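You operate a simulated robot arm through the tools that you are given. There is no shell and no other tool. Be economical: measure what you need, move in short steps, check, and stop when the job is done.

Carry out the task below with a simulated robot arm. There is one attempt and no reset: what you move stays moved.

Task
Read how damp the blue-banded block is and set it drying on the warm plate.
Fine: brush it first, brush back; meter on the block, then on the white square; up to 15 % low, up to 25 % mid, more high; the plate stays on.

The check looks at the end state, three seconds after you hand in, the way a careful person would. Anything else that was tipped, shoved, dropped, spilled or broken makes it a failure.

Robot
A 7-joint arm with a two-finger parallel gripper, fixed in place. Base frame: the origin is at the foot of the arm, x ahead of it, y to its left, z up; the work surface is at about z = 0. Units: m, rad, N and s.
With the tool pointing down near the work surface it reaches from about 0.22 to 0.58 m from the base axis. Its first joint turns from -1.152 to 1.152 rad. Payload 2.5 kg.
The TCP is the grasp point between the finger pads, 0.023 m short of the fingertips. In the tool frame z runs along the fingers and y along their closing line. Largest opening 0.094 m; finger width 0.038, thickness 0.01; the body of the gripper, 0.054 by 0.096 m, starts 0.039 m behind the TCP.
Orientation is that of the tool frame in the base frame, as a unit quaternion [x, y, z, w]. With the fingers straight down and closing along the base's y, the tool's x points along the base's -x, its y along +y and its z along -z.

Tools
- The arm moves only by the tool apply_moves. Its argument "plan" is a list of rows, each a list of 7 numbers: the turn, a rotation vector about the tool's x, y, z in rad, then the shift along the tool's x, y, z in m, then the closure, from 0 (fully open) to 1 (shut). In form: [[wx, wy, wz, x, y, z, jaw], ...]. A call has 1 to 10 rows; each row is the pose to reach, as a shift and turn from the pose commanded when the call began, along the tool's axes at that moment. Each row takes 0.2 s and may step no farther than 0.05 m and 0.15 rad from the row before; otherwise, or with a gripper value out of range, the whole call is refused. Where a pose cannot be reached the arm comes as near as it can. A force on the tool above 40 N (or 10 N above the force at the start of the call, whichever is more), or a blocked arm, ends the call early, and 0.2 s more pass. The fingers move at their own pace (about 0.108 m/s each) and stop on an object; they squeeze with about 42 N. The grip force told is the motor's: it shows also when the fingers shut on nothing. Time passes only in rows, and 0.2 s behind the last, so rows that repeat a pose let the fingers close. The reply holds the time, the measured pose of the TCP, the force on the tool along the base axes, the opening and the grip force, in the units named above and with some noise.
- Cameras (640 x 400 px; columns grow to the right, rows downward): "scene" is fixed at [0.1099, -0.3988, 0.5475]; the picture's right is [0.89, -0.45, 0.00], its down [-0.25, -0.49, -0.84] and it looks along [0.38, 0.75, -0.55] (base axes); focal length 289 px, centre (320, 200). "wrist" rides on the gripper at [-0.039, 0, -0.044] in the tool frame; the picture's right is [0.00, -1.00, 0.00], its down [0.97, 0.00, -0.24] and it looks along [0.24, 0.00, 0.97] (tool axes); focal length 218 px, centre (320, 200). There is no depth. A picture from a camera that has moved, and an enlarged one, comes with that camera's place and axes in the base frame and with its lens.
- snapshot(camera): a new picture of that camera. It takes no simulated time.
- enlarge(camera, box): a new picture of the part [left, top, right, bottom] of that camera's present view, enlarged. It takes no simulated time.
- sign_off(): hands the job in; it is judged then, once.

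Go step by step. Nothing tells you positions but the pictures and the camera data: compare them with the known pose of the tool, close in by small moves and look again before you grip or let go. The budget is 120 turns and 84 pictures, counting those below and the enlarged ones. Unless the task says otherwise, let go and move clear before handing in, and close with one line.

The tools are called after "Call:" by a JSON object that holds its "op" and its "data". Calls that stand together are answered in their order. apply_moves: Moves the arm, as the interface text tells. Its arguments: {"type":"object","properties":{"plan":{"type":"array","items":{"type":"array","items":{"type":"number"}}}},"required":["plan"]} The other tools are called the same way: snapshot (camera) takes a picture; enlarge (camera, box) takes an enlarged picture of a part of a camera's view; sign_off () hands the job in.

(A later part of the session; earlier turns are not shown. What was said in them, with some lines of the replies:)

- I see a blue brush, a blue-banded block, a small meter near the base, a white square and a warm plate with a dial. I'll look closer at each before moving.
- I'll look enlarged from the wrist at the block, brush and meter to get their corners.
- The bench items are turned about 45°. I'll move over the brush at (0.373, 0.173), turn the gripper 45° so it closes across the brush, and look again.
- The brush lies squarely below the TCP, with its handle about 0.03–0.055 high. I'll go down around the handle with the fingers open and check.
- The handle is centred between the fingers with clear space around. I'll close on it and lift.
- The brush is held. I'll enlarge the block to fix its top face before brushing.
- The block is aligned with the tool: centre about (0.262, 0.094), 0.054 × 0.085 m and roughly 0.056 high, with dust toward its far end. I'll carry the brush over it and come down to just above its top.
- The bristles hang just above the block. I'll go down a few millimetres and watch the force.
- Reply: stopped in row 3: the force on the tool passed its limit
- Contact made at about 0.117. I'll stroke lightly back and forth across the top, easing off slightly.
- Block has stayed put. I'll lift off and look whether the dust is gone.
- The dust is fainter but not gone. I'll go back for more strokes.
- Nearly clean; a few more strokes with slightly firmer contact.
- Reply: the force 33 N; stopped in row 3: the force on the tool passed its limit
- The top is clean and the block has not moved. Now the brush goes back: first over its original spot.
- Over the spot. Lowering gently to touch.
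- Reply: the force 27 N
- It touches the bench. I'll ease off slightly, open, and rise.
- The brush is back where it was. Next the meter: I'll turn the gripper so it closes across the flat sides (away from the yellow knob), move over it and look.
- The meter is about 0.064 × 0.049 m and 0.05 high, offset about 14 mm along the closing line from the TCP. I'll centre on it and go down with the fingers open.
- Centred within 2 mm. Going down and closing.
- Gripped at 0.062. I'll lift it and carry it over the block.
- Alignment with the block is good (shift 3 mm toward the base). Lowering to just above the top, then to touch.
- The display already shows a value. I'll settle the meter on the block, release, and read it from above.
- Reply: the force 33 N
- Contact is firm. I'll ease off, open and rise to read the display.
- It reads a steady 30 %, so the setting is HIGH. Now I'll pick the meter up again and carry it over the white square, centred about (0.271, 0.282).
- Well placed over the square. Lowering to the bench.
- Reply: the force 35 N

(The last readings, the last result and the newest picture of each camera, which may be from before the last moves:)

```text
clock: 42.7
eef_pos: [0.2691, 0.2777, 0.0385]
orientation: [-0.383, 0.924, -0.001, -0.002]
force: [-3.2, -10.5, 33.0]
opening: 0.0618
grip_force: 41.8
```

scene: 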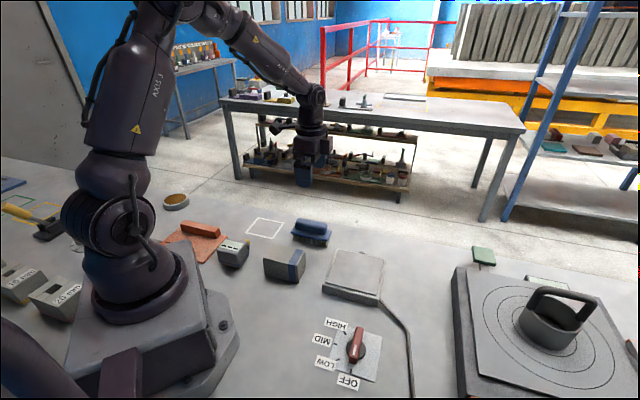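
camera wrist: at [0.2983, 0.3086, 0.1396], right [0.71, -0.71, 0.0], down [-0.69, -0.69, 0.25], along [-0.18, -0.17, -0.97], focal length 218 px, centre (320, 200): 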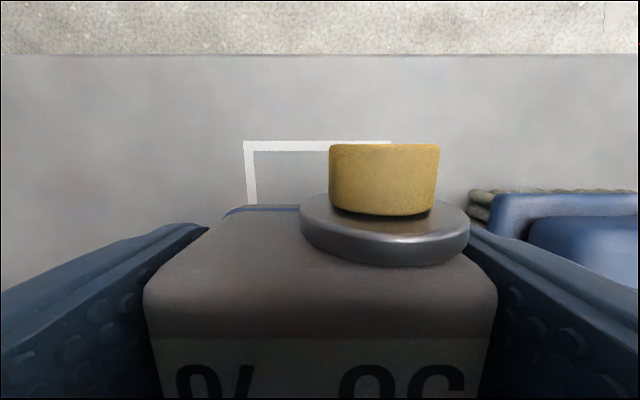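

Touching firmly; ease off, release and rise.

Call:
{"op": "apply_moves", "data": {"plan": [[0, 0, 0, 0, 0, -0.0008, 1], [0, 0, 0, 0, 0, -0.0008, 0.3], [0, 0, 0, 0, 0, -0.0008, 0], [0, 0, 0, 0, 0, -0.0008, 0], [0, 0, 0, 0, 0, -0.04, 0], [0, 0, 0, 0, 0, -0.085, 0], [0, 0, 0, 0, 0, -0.13, 0], [0, 0, 0, 0, 0, -0.16, 0], [0, 0, 0, 0, 0, -0.16, 0]]}}

Call:
{"op": "snapshot", "data": {"camera": "wrist"}}

Call:
{"op": "enlarge", "data": {"camera": "scene", "box": [210, 180, 450, 390]}}

```text
clock: 44.7
eef_pos: [0.2709, 0.2796, 0.2009]
orientation: [-0.383, 0.924, 0.001, -0.004]
force: [0.3, 0.2, -0.2]
opening: 0.0942
grip_force: 0.0
```

```text
43 pictures are left
camera wrist: at [0.2992, 0.3075, 0.2428], right [0.71, -0.71, 0.0], down [-0.69, -0.69, 0.25], along [-0.18, -0.17, -0.97], focal length 218 px, centre (320, 200)
```

wrist: 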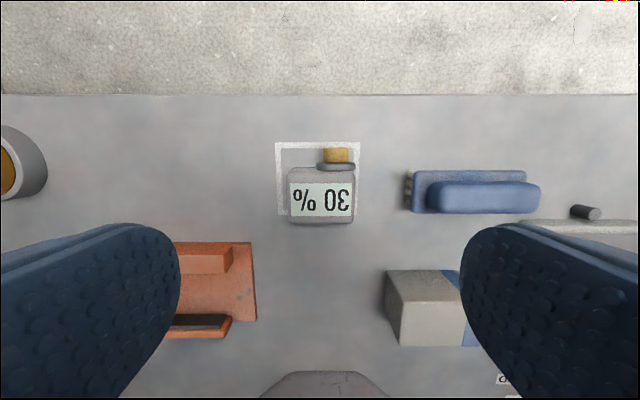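

```text
1.90 times, centred on (330, 285) of scene
camera zoom: at [0.1099, -0.3988, 0.5475], right [0.89, -0.45, 0.0], down [-0.25, -0.49, -0.84], along [0.38, 0.75, -0.55], focal length 551 px, centre (301, 38)
```

zoom: 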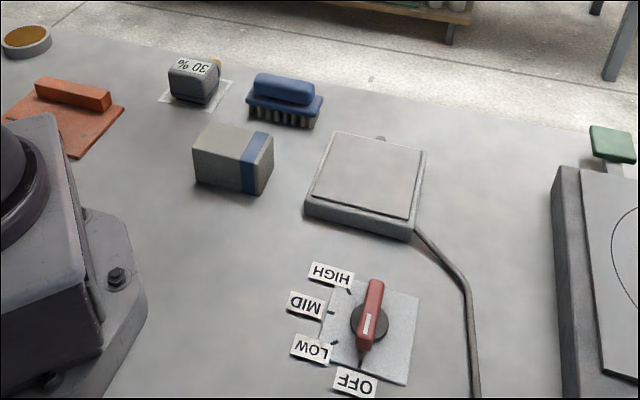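

Call:
{"op": "enlarge", "data": {"camera": "wrist", "box": [250, 120, 390, 240]}}

Call:
{"op": "enlarge", "data": {"camera": "scene", "box": [230, 190, 310, 260]}}

```text
3.33 times, centred on (320, 180) of wrist
camera zoom: at [0.2992, 0.3075, 0.2428], right [0.71, -0.71, 0.0], down [-0.69, -0.69, 0.25], along [-0.18, -0.17, -0.97], focal length 728 px, centre (320, 267)
```

zoom: 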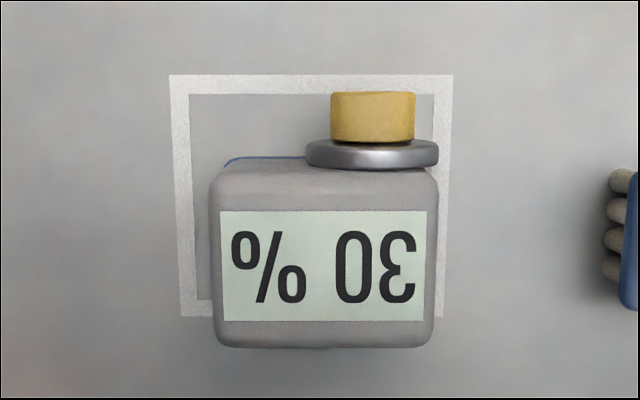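

```text
5.71 times, centred on (270, 225) of scene
camera zoom: at [0.1099, -0.3988, 0.5475], right [0.89, -0.45, 0.0], down [-0.25, -0.49, -0.84], along [0.38, 0.75, -0.55], focal length 1653 px, centre (606, 57)
```

zoom: 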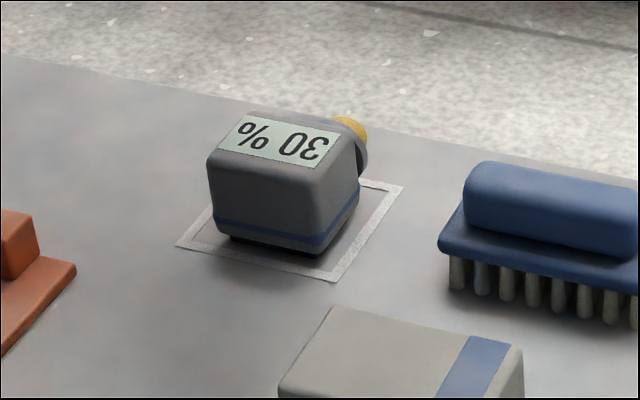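

The meter stands inside the white square, reading 30 %. Next the block: I'll turn the gripper back to close across its narrow width and move over it.

Call:
{"op": "apply_moves", "data": {"plan": [[0, 0, 0.145, 0.0138, -0.0125, 0, 0], [0, 0, 0.29, 0.0276, -0.025, 0, 0], [0, 0, 0.435, 0.0414, -0.0375, 0, 0], [0, 0, 0.58, 0.0552, -0.05, 0, 0], [0, 0, 0.725, 0.069, -0.0625, 0, 0], [0, 0, 0.87, 0.0828, -0.075, 0, 0], [0, 0, 1.015, 0.0966, -0.0875, 0, 0], [0, 0, 1.16, 0.1104, -0.1, 0, 0], [0, 0, 1.305, 0.1242, -0.1125, 0, 0], [0, 0, 1.45, 0.138, -0.125, 0, 0]]}}

Call:
{"op": "apply_moves", "data": {"plan": [[0, 0, 0.12, 0, 0, 0.02, 0], [0, 0, 0.12, 0, 0, 0.02, 0]]}}

Call:
{"op": "snapshot", "data": {"camera": "wrist"}}

```text
clock: 46.9
eef_pos: [0.2604, 0.0943, 0.1985]
orientation: [0.327, 0.945, -0.002, -0.003]
force: [0.3, -0.9, 0.0]
opening: 0.0941
grip_force: 0.1
```

```text
clock: 47.5
eef_pos: [0.2599, 0.095, 0.1787]
orientation: [0.383, 0.924, -0.002, -0.002]
force: [-0.4, 0.7, 0.5]
opening: 0.094
grip_force: 0.1
```

```text
39 pictures are left
camera wrist: at [0.2897, 0.0671, 0.2209], right [-0.71, -0.71, 0.01], down [-0.68, 0.69, 0.24], along [-0.18, 0.17, -0.97], focal length 218 px, centre (320, 200)
```

wrist: 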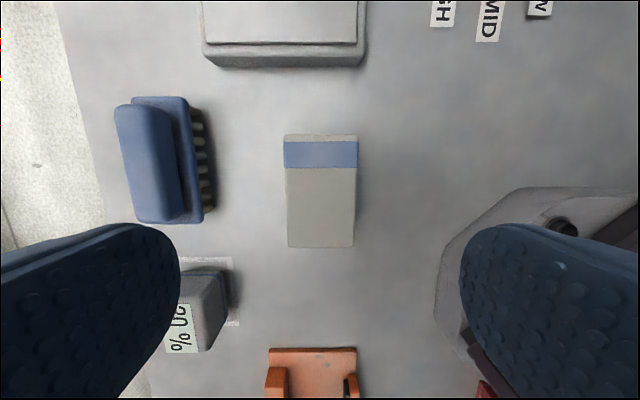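

The block is centred under the gripper. Going down, closing, and checking.

Call:
{"op": "apply_moves", "data": {"plan": [[0, 0, 0, -0.002, 0, 0.045, 0], [0, 0, 0, -0.002, 0, 0.09, 0], [0, 0, 0, -0.002, 0, 0.125, 0], [0, 0, 0, -0.002, 0, 0.14, 0], [0, 0, 0, -0.002, 0, 0.14, 0], [0, 0, 0, -0.002, 0, 0.14, 0.6], [0, 0, 0, -0.002, 0, 0.14, 1], [0, 0, 0, -0.002, 0, 0.14, 1], [0, 0, 0, -0.002, 0, 0.14, 1]]}}

Call:
{"op": "apply_moves", "data": {"plan": [[0, 0, 0, 0, 0, -0.03, 1], [0, 0, 0, 0, 0, -0.07, 1], [0, 0, 0, 0, 0, -0.11, 1], [0, 0, 0, 0, 0, -0.11, 1]]}}

Call:
{"op": "snapshot", "data": {"camera": "wrist"}}

```text
clock: 49.5
eef_pos: [0.2634, 0.0905, 0.04]
orientation: [0.383, 0.924, -0.002, -0.003]
force: [-0.2, 0.5, 0.2]
opening: 0.0548
grip_force: 42.9
```

```text
clock: 50.5
eef_pos: [0.2586, 0.0889, 0.1493]
orientation: [0.384, 0.924, -0.002, -0.003]
force: [-0.1, 0.4, -3.2]
opening: 0.0547
grip_force: 42.3
```

```text
38 pictures are left
camera wrist: at [0.2869, 0.0624, 0.1921], right [-0.71, -0.71, 0.01], down [-0.69, 0.69, 0.24], along [-0.18, 0.17, -0.97], focal length 218 px, centre (320, 200)
```

wrist: 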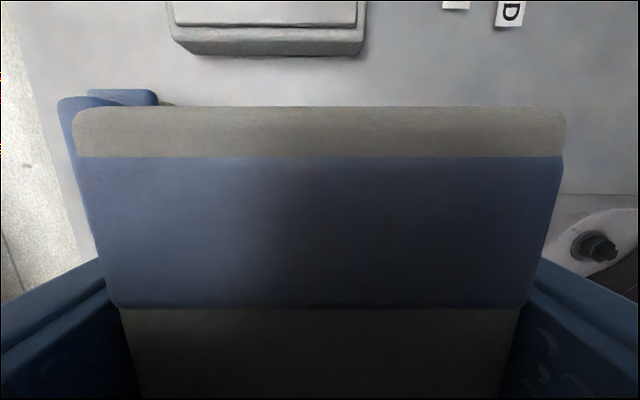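

Held and lifted. I'll carry it to the plate, centred about (0.405, −0.008), staying high.

Call:
{"op": "apply_moves", "data": {"plan": [[0, 0, 0, -0.04, 0.009, 0, 1], [0, 0, 0, -0.08, 0.018, 0, 1], [0, 0, 0, -0.12, 0.027, 0, 1], [0, 0, 0, -0.15, 0.0355, 0, 1], [0, 0, 0, -0.172, 0.0355, 0, 1], [0, 0, 0, -0.172, 0.0355, 0, 1]]}}

Call:
{"op": "snapshot", "data": {"camera": "wrist"}}

Call:
{"op": "enlarge", "data": {"camera": "scene", "box": [290, 180, 430, 320]}}

```text
clock: 51.9
eef_pos: [0.4063, -0.0027, 0.15]
orientation: [0.382, 0.924, -0.002, -0.003]
force: [0.1, 0.3, -2.2]
opening: 0.0548
grip_force: 42.0
```

```text
37 pictures are left
camera wrist: at [0.435, -0.0308, 0.1927], right [-0.71, -0.71, 0.01], down [-0.69, 0.69, 0.24], along [-0.18, 0.17, -0.97], focal length 218 px, centre (320, 200)
```

wrist: 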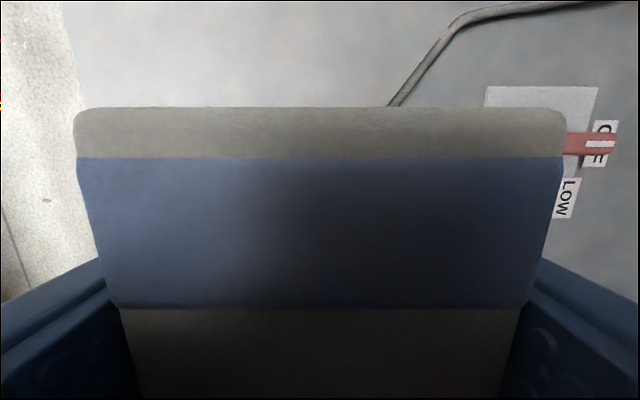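

```text
2.86 times, centred on (360, 250) of scene
camera zoom: at [0.1099, -0.3989, 0.5475], right [0.89, -0.45, 0.0], down [-0.25, -0.49, -0.84], along [0.38, 0.75, -0.55], focal length 826 px, centre (206, 57)
```

zoom: 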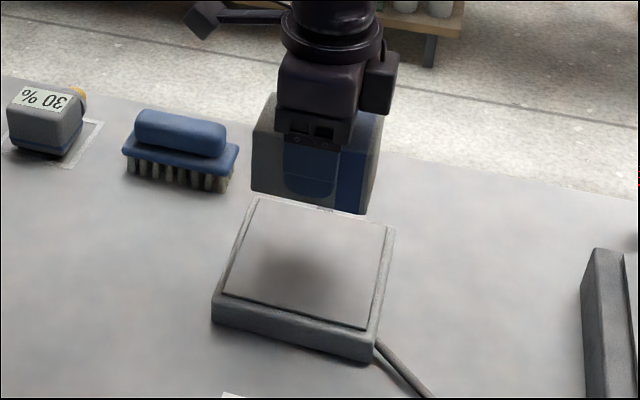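

The block hangs over the plate's middle. Lowering, then feeling for contact.

Call:
{"op": "apply_moves", "data": {"plan": [[0, 0, 0, 0, -0.003, 0.03, 1], [0, 0, 0, 0, -0.003, 0.06, 1], [0, 0, 0, 0, -0.003, 0.072, 1], [0, 0, 0, 0, -0.003, 0.076, 1], [0, 0, 0, 0, -0.003, 0.078, 1]]}}

Call:
{"op": "enlarge", "data": {"camera": "scene", "box": [290, 180, 430, 320]}}

```text
clock: 53.1
eef_pos: [0.4045, -0.0069, 0.0725]
orientation: [0.382, 0.924, -0.002, -0.003]
force: [-10.0, 1.3, 18.6]
opening: 0.0549
grip_force: 41.6
```

```text
2.86 times, centred on (360, 250) of scene
camera zoom: at [0.1098, -0.3988, 0.5475], right [0.89, -0.45, 0.0], down [-0.25, -0.49, -0.84], along [0.38, 0.75, -0.55], focal length 826 px, centre (206, 57)
```

zoom: 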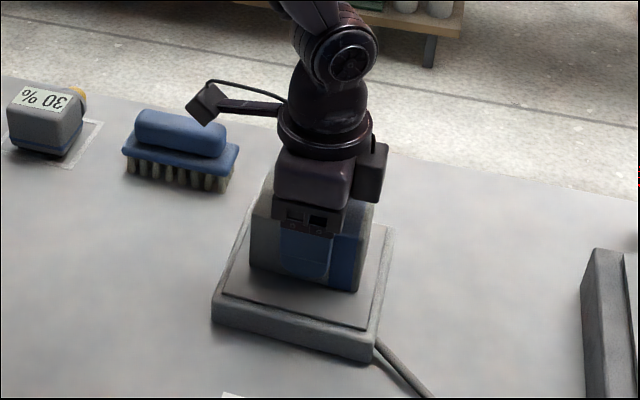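

It's in contact with the plate and nicely centred. I'll ease off, release and rise.

Call:
{"op": "apply_moves", "data": {"plan": [[0, 0, 0, 0, 0, -0.0005, 1], [0, 0, 0, 0, 0, -0.0005, 0.3], [0, 0, 0, 0, 0, -0.0005, 0], [0, 0, 0, 0, 0, -0.0005, 0], [0, 0, 0, 0, 0, -0.04, 0], [0, 0, 0, 0, 0, -0.085, 0], [0, 0, 0, 0, 0, -0.12, 0], [0, 0, 0, 0, 0, -0.12, 0]]}}

Call:
{"op": "snapshot", "data": {"camera": "wrist"}}

Call:
{"op": "enlarge", "data": {"camera": "scene", "box": [290, 210, 440, 400]}}

```text
clock: 54.9
eef_pos: [0.4035, -0.0084, 0.1887]
orientation: [0.383, 0.924, -0.001, -0.001]
force: [0.1, -0.1, 0.0]
opening: 0.0938
grip_force: 0.1
```

```text
34 pictures are left
camera wrist: at [0.4327, -0.0348, 0.2322], right [-0.71, -0.71, 0.01], down [-0.69, 0.69, 0.24], along [-0.18, 0.17, -0.97], focal length 218 px, centre (320, 200)
```

wrist: 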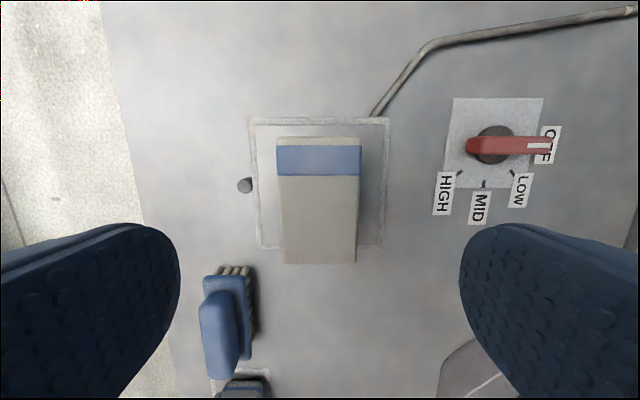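

```text
2.11 times, centred on (365, 305) of scene
camera zoom: at [0.1099, -0.3988, 0.5475], right [0.89, -0.45, 0.0], down [-0.25, -0.49, -0.84], along [0.38, 0.75, -0.55], focal length 609 px, centre (225, -21)
```

zoom: 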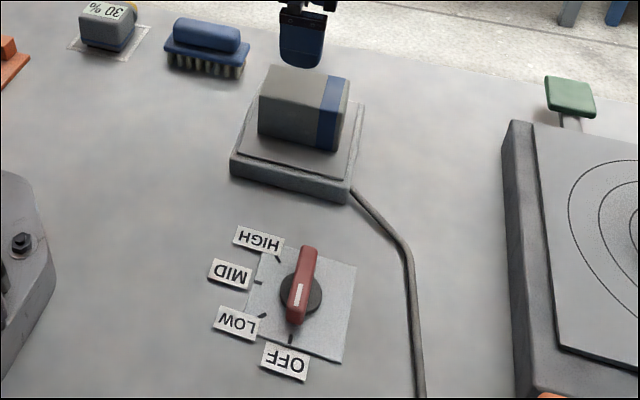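

The block sits on the plate. Now the dial at about (0.311, −0.156): I'll move over it with the gripper turned to close across the red handle, and look.

Call:
{"op": "apply_moves", "data": {"plan": [[0, 0, -0.145, -0.004, -0.0169, 0, 0], [0, 0, -0.29, -0.008, -0.0338, 0, 0], [0, 0, -0.435, -0.012, -0.0507, 0, 0], [0, 0, -0.58, -0.016, -0.0676, 0, 0], [0, 0, -0.725, -0.02, -0.0845, 0, 0], [0, 0, -0.87, -0.024, -0.1014, 0, 0], [0, 0, -1.015, -0.028, -0.1183, 0, 0], [0, 0, -1.16, -0.032, -0.1352, 0, 0], [0, 0, -1.305, -0.036, -0.1521, 0, 0], [0, 0, -1.45, -0.039, -0.169, 0, 0]]}}

Call:
{"op": "apply_moves", "data": {"plan": [[0, 0, -0.12, 0, 0, 0.02, 0], [0, 0, -0.12, 0, 0, 0.02, 0]]}}

Call:
{"op": "snapshot", "data": {"camera": "wrist"}}

Call:
{"op": "enlarge", "data": {"camera": "scene", "box": [290, 300, 430, 400]}}

```text
clock: 57.1
eef_pos: [0.3156, -0.1512, 0.1904]
orientation: [-0.328, 0.945, 0.0, -0.002]
force: [-0.2, -0.2, -0.5]
opening: 0.0938
grip_force: 0.1
```

```text
clock: 57.7
eef_pos: [0.3144, -0.152, 0.1705]
orientation: [-0.383, 0.924, 0.001, -0.002]
force: [-0.5, -0.1, 0.0]
opening: 0.0941
grip_force: 0.0
```

```text
32 pictures are left
camera wrist: at [0.3432, -0.1257, 0.2137], right [0.71, -0.71, 0.0], down [-0.68, -0.69, 0.25], along [-0.17, -0.17, -0.97], focal length 218 px, centre (320, 200)
```

wrist: 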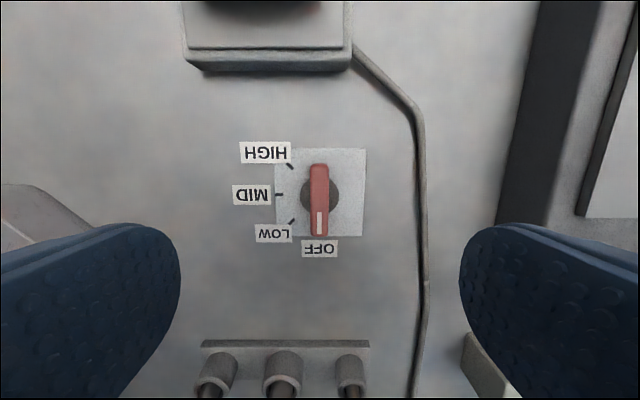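

```text
4.00 times, centred on (360, 350) of scene
camera zoom: at [0.1099, -0.3988, 0.5475], right [0.89, -0.45, 0.0], down [-0.25, -0.49, -0.84], along [0.38, 0.75, -0.55], focal length 1157 px, centre (160, -400)
```

zoom: 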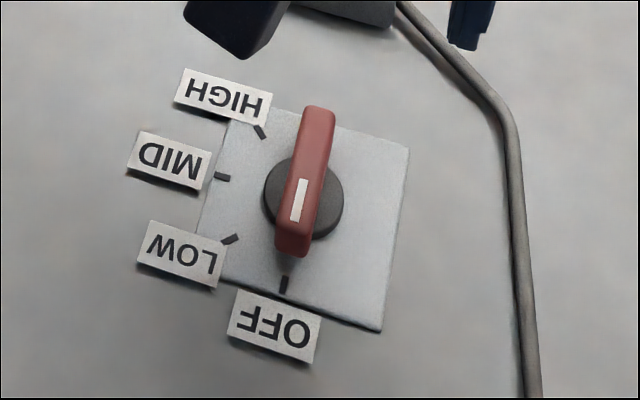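

Call:
{"op": "enlarge", "data": {"camera": "wrist", "box": [220, 130, 380, 270]}}

```text
2.86 times, centred on (300, 200) of wrist
camera zoom: at [0.3432, -0.1257, 0.2137], right [0.71, -0.71, 0.0], down [-0.68, -0.69, 0.25], along [-0.17, -0.17, -0.97], focal length 624 px, centre (377, 200)
```

zoom: 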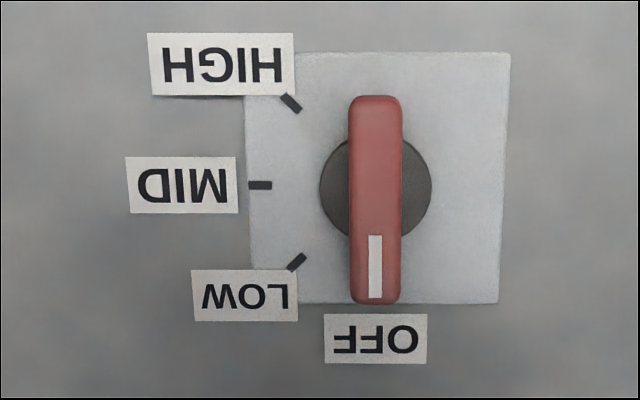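

The switch steps are 45° apart, clockwise from above: OFF 0°, LOW 45°, MID 90°, HIGH 135°. I'll centre over its axis (6 mm shift) and go down most of the way.

Call:
{"op": "apply_moves", "data": {"plan": [[0, 0, 0, 0.006, 0, 0.03, 0], [0, 0, 0, 0.006, 0, 0.07, 0], [0, 0, 0, 0.006, 0, 0.1, 0], [0, 0, 0, 0.006, 0, 0.11, 0], [0, 0, 0, 0.006, 0, 0.11, 0]]}}

Call:
{"op": "snapshot", "data": {"camera": "wrist"}}

Call:
{"op": "enlarge", "data": {"camera": "scene", "box": [290, 290, 430, 400]}}

```text
clock: 58.9
eef_pos: [0.3074, -0.1576, 0.0596]
orientation: [-0.382, 0.924, 0.0, -0.003]
force: [-0.1, -0.4, -0.3]
opening: 0.094
grip_force: 0.0
```

```text
29 pictures are left
camera wrist: at [0.3359, -0.1315, 0.1022], right [0.71, -0.71, 0.0], down [-0.69, -0.69, 0.25], along [-0.18, -0.17, -0.97], focal length 218 px, centre (320, 200)
```

wrist: 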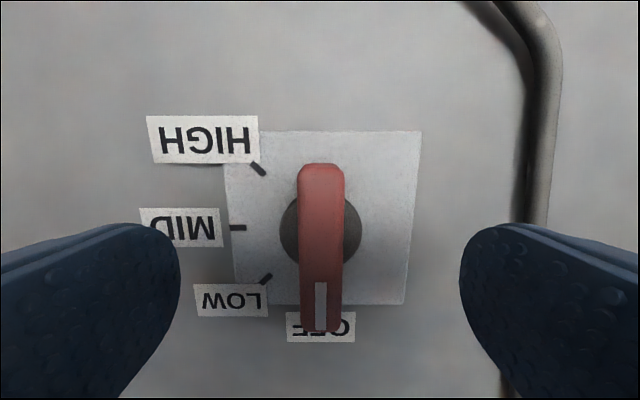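

```text
3.64 times, centred on (360, 345) of scene
camera zoom: at [0.1099, -0.3988, 0.5475], right [0.89, -0.45, 0.0], down [-0.25, -0.49, -0.84], along [0.38, 0.75, -0.55], focal length 1052 px, centre (174, -327)
```

zoom: 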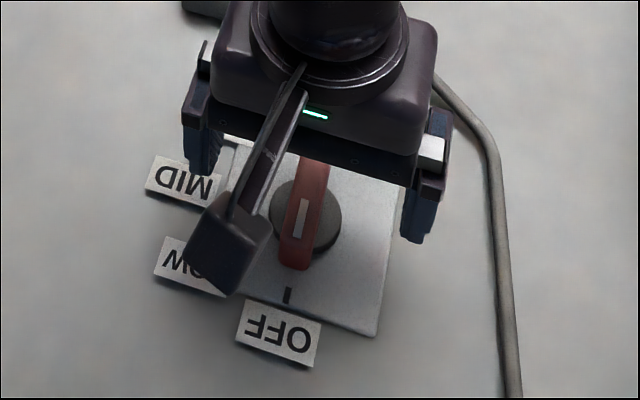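

Centred to within 2 mm. Going down so the tips straddle the handle above the disc, and closing.

Call:
{"op": "apply_moves", "data": {"plan": [[0, 0, 0, -0.002, 0, 0.01, 0], [0, 0, 0, -0.002, 0, 0.018, 0], [0, 0, 0, -0.002, 0, 0.0185, 0.4], [0, 0, 0, -0.002, 0, 0.0185, 0.8], [0, 0, 0, -0.002, 0, 0.0185, 1], [0, 0, 0, -0.002, 0, 0.0185, 1], [0, 0, 0, -0.002, 0, 0.0185, 1]]}}

Call:
{"op": "snapshot", "data": {"camera": "wrist"}}

```text
clock: 60.5
eef_pos: [0.3091, -0.1562, 0.0428]
orientation: [-0.383, 0.924, -0.001, -0.003]
force: [0.8, 0.6, -3.3]
opening: 0.0157
grip_force: 45.4
```

```text
27 pictures are left
camera wrist: at [0.338, -0.1299, 0.0854], right [0.71, -0.71, 0.0], down [-0.69, -0.69, 0.25], along [-0.18, -0.17, -0.97], focal length 218 px, centre (320, 200)
```

wrist: 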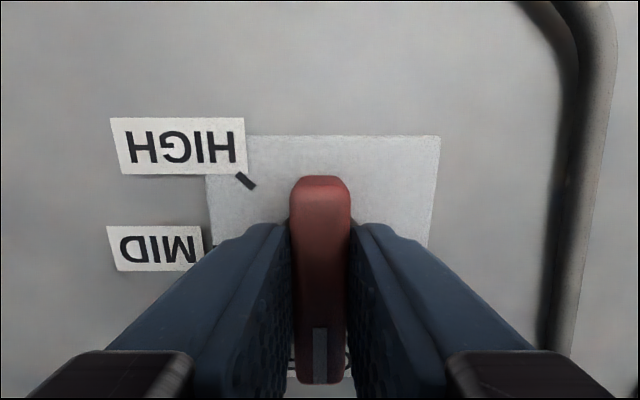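

Handle gripped (0.0157). I'll turn it clockwise in small steps and watch the force.

Call:
{"op": "apply_moves", "data": {"plan": [[0, 0, 0.1, 0, 0, 0, 1], [0, 0, 0.2, 0, 0, 0, 1], [0, 0, 0.3, 0, 0, 0, 1], [0, 0, 0.4, 0, 0, 0, 1], [0, 0, 0.4, 0, 0, 0, 1]]}}

Call:
{"op": "snapshot", "data": {"camera": "wrist"}}

```text
clock: 61.7
eef_pos: [0.3089, -0.1579, 0.0431]
orientation: [-0.191, 0.982, -0.001, -0.003]
force: [-6.9, -9.1, 11.2]
opening: 0.0157
grip_force: 45.0
```

```text
26 pictures are left
camera wrist: at [0.3471, -0.1435, 0.0853], right [0.37, -0.93, 0.0], down [-0.9, -0.36, 0.25], along [-0.23, -0.09, -0.97], focal length 218 px, centre (320, 200)
```

wrist: 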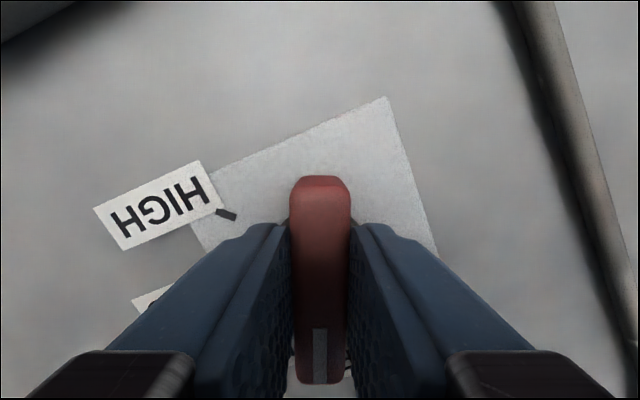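

It turns with the handle. Continuing.

Call:
{"op": "apply_moves", "data": {"plan": [[0, 0, 0.12, 0.0007, 0, 0, 1], [0, 0, 0.24, 0.001, 0, 0, 1], [0, 0, 0.36, 0.001, 0, 0, 1], [0, 0, 0.48, 0.001, 0, 0, 1], [0, 0, 0.6, 0.001, 0, 0, 1], [0, 0, 0.72, 0.001, 0, 0, 1], [0, 0, 0.84, 0.001, 0, 0, 1], [0, 0, 0.96, 0.001, 0, 0, 1], [0, 0, 0.96, 0.001, 0, 0, 1]]}}

Call:
{"op": "snapshot", "data": {"camera": "wrist"}}

```text
clock: 63.5
eef_pos: [0.31, -0.1594, 0.0431]
orientation: [0.28, 0.96, -0.004, 0.001]
force: [1.8, -1.5, -1.3]
opening: 0.0159
grip_force: 44.9
stopped in row 9: the force on the tool passed its limit (the readings are from after the stop); the commanded pose is now the measured one
```

```text
25 pictures are left
camera wrist: at [0.3431, -0.1808, 0.0859], right [-0.54, -0.84, 0.01], down [-0.82, 0.53, 0.24], along [-0.2, 0.12, -0.97], focal length 218 px, centre (320, 200)
```

wrist: 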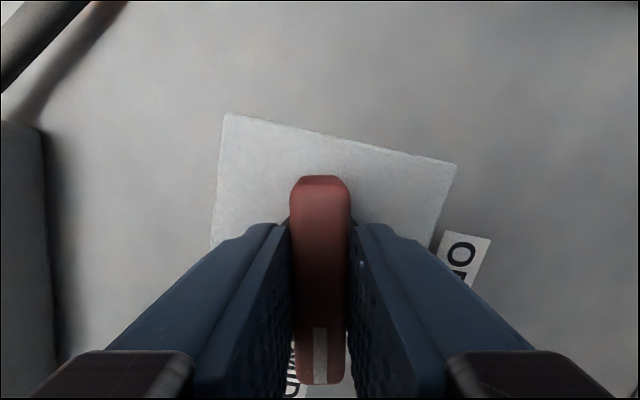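

77° turned; the hold relaxed. Continuing in shorter pieces.

Call:
{"op": "apply_moves", "data": {"plan": [[0, 0, 0.1, 0, 0, 0, 1], [0, 0, 0.2, 0, 0, 0, 1], [0, 0, 0.3, 0, 0, 0, 1], [0, 0, 0.4, 0, 0, 0, 1], [0, 0, 0.5, 0, 0, 0, 1]]}}

```text
clock: 64.7
eef_pos: [0.3095, -0.1609, 0.0424]
orientation: [0.511, 0.86, -0.005, 0.001]
force: [0.1, -11.5, -10.6]
opening: 0.016
grip_force: 45.2
```

106° turned. Easing sideways slightly and finishing the last 0.5 rad.

Call:
{"op": "apply_moves", "data": {"plan": [[0, 0, 0.1, -0.0013, -0.0007, 0, 1], [0, 0, 0.2, -0.0013, -0.0007, 0, 1], [0, 0, 0.3, -0.0013, -0.0007, 0, 1], [0, 0, 0.4, -0.0013, -0.0007, 0, 1], [0, 0, 0.5, -0.0013, -0.0007, 0, 1], [0, 0, 0.5, -0.0013, -0.0007, 0, 1]]}}

Call:
{"op": "snapshot", "data": {"camera": "wrist"}}

```text
clock: 66.1
eef_pos: [0.3064, -0.1612, 0.0431]
orientation: [0.707, 0.707, -0.004, 0.001]
force: [-14.8, 4.6, -5.2]
opening: 0.0158
grip_force: 45.3
```

```text
24 pictures are left
camera wrist: at [0.3087, -0.1999, 0.086], right [-1.0, 0.0, 0.0], down [0.0, 0.97, 0.23], along [0.0, 0.23, -0.97], focal length 218 px, centre (320, 200)
```

wrist: 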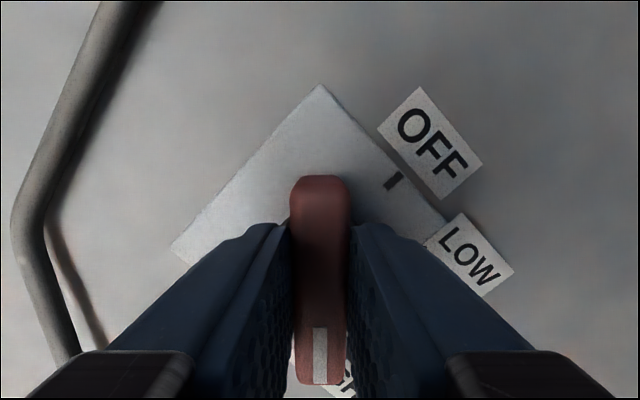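

Turned the full 135°. I'll relieve the side load, release and rise to check the dial.

Call:
{"op": "apply_moves", "data": {"plan": [[0, 0, 0, 0, -0.002, 0, 1], [0, 0, 0, 0, -0.002, 0, 0.75], [0, 0, 0, 0, -0.002, 0, 0.3], [0, 0, 0, 0, -0.002, 0, 0.3], [0, 0, 0, 0, -0.002, -0.03, 0.3], [0, 0, 0, 0, -0.002, -0.07, 0], [0, 0, 0, 0, -0.002, -0.11, 0], [0, 0, 0, 0, -0.002, -0.15, 0], [0, 0, 0, 0, -0.002, -0.15, 0]]}}

Call:
{"op": "snapshot", "data": {"camera": "wrist"}}

Call:
{"op": "enlarge", "data": {"camera": "scene", "box": [290, 290, 430, 400]}}

```text
clock: 68.1
eef_pos: [0.3112, -0.1616, 0.191]
orientation: [0.706, 0.708, -0.004, 0.002]
force: [0.7, 0.0, 0.1]
opening: 0.0943
grip_force: 0.0
```

```text
23 pictures are left
camera wrist: at [0.3115, -0.2004, 0.2345], right [-1.0, 0.0, 0.0], down [0.0, 0.97, 0.23], along [0.0, 0.23, -0.97], focal length 218 px, centre (320, 200)
```

wrist: 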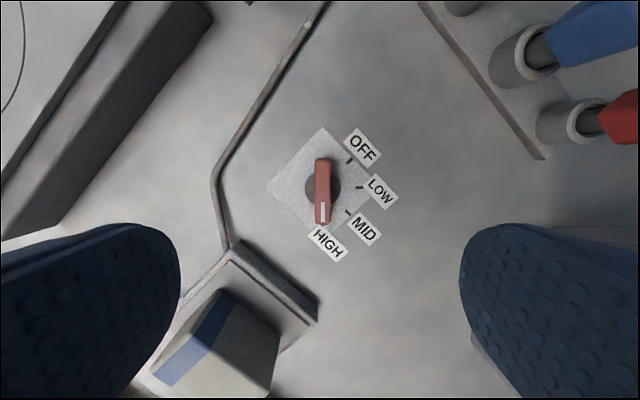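

```text
3.64 times, centred on (360, 345) of scene
camera zoom: at [0.1099, -0.3988, 0.5475], right [0.89, -0.45, 0.0], down [-0.25, -0.49, -0.84], along [0.38, 0.75, -0.55], focal length 1052 px, centre (174, -327)
```

zoom: 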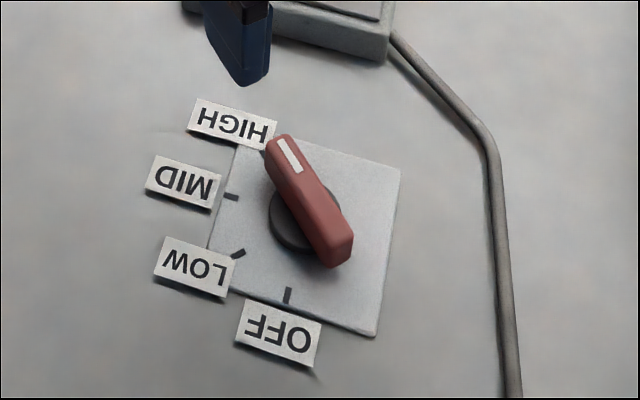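

The dial points at HIGH. A last look at the whole scene and the dial.

Call:
{"op": "snapshot", "data": {"camera": "scene"}}

Call:
{"op": "enlarge", "data": {"camera": "wrist", "box": [250, 120, 410, 270]}}

Call:
{"op": "enlarge", "data": {"camera": "scene", "box": [230, 190, 400, 320]}}

```text
21 pictures are left
```

scene: 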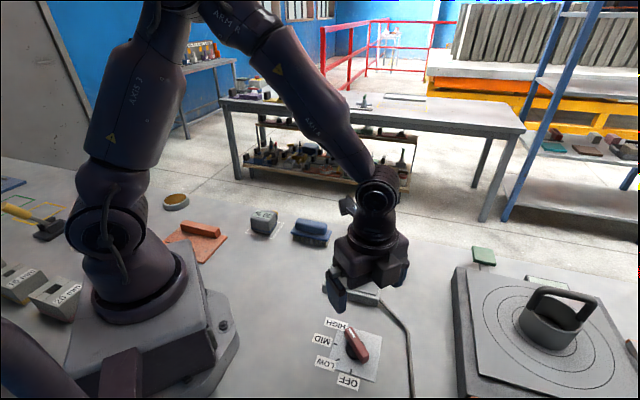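

```text
2.67 times, centred on (330, 195) of wrist
camera zoom: at [0.3115, -0.2004, 0.2345], right [-1.0, 0.0, 0.0], down [0.0, 0.97, 0.23], along [0.0, 0.23, -0.97], focal length 582 px, centre (293, 213)
```

zoom: 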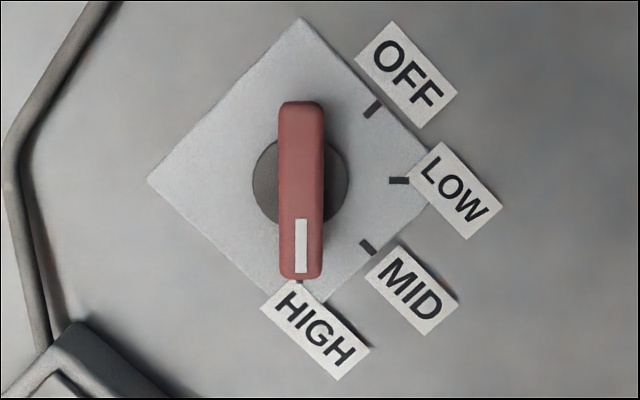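

```text
3.08 times, centred on (315, 255) of scene
camera zoom: at [0.1099, -0.3988, 0.5475], right [0.89, -0.45, 0.0], down [-0.25, -0.49, -0.84], along [0.38, 0.75, -0.55], focal length 890 px, centre (335, 31)
```

zoom: 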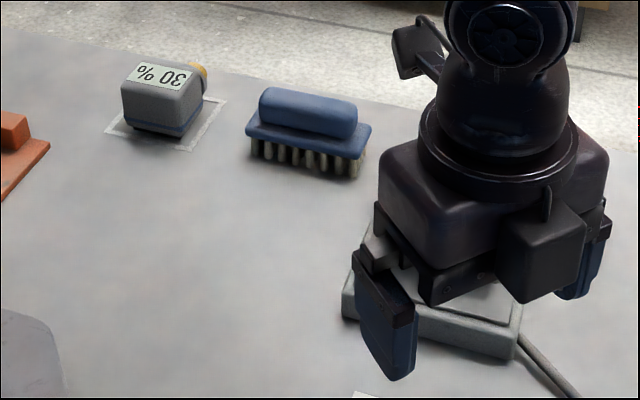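

The dial is on HIGH, the block is on the plate, the meter stands in the white square reading 30 %, the brush is back, and the gripper is clear. I'm handing in.

Call:
{"op": "sign_off", "data": {}}

```text
The job is handed in.
```

The blue-banded block read 30 % damp, so after brushing it I set it on the warm plate with the dial at HIGH; the meter is on the white square and the brush is back in its place.
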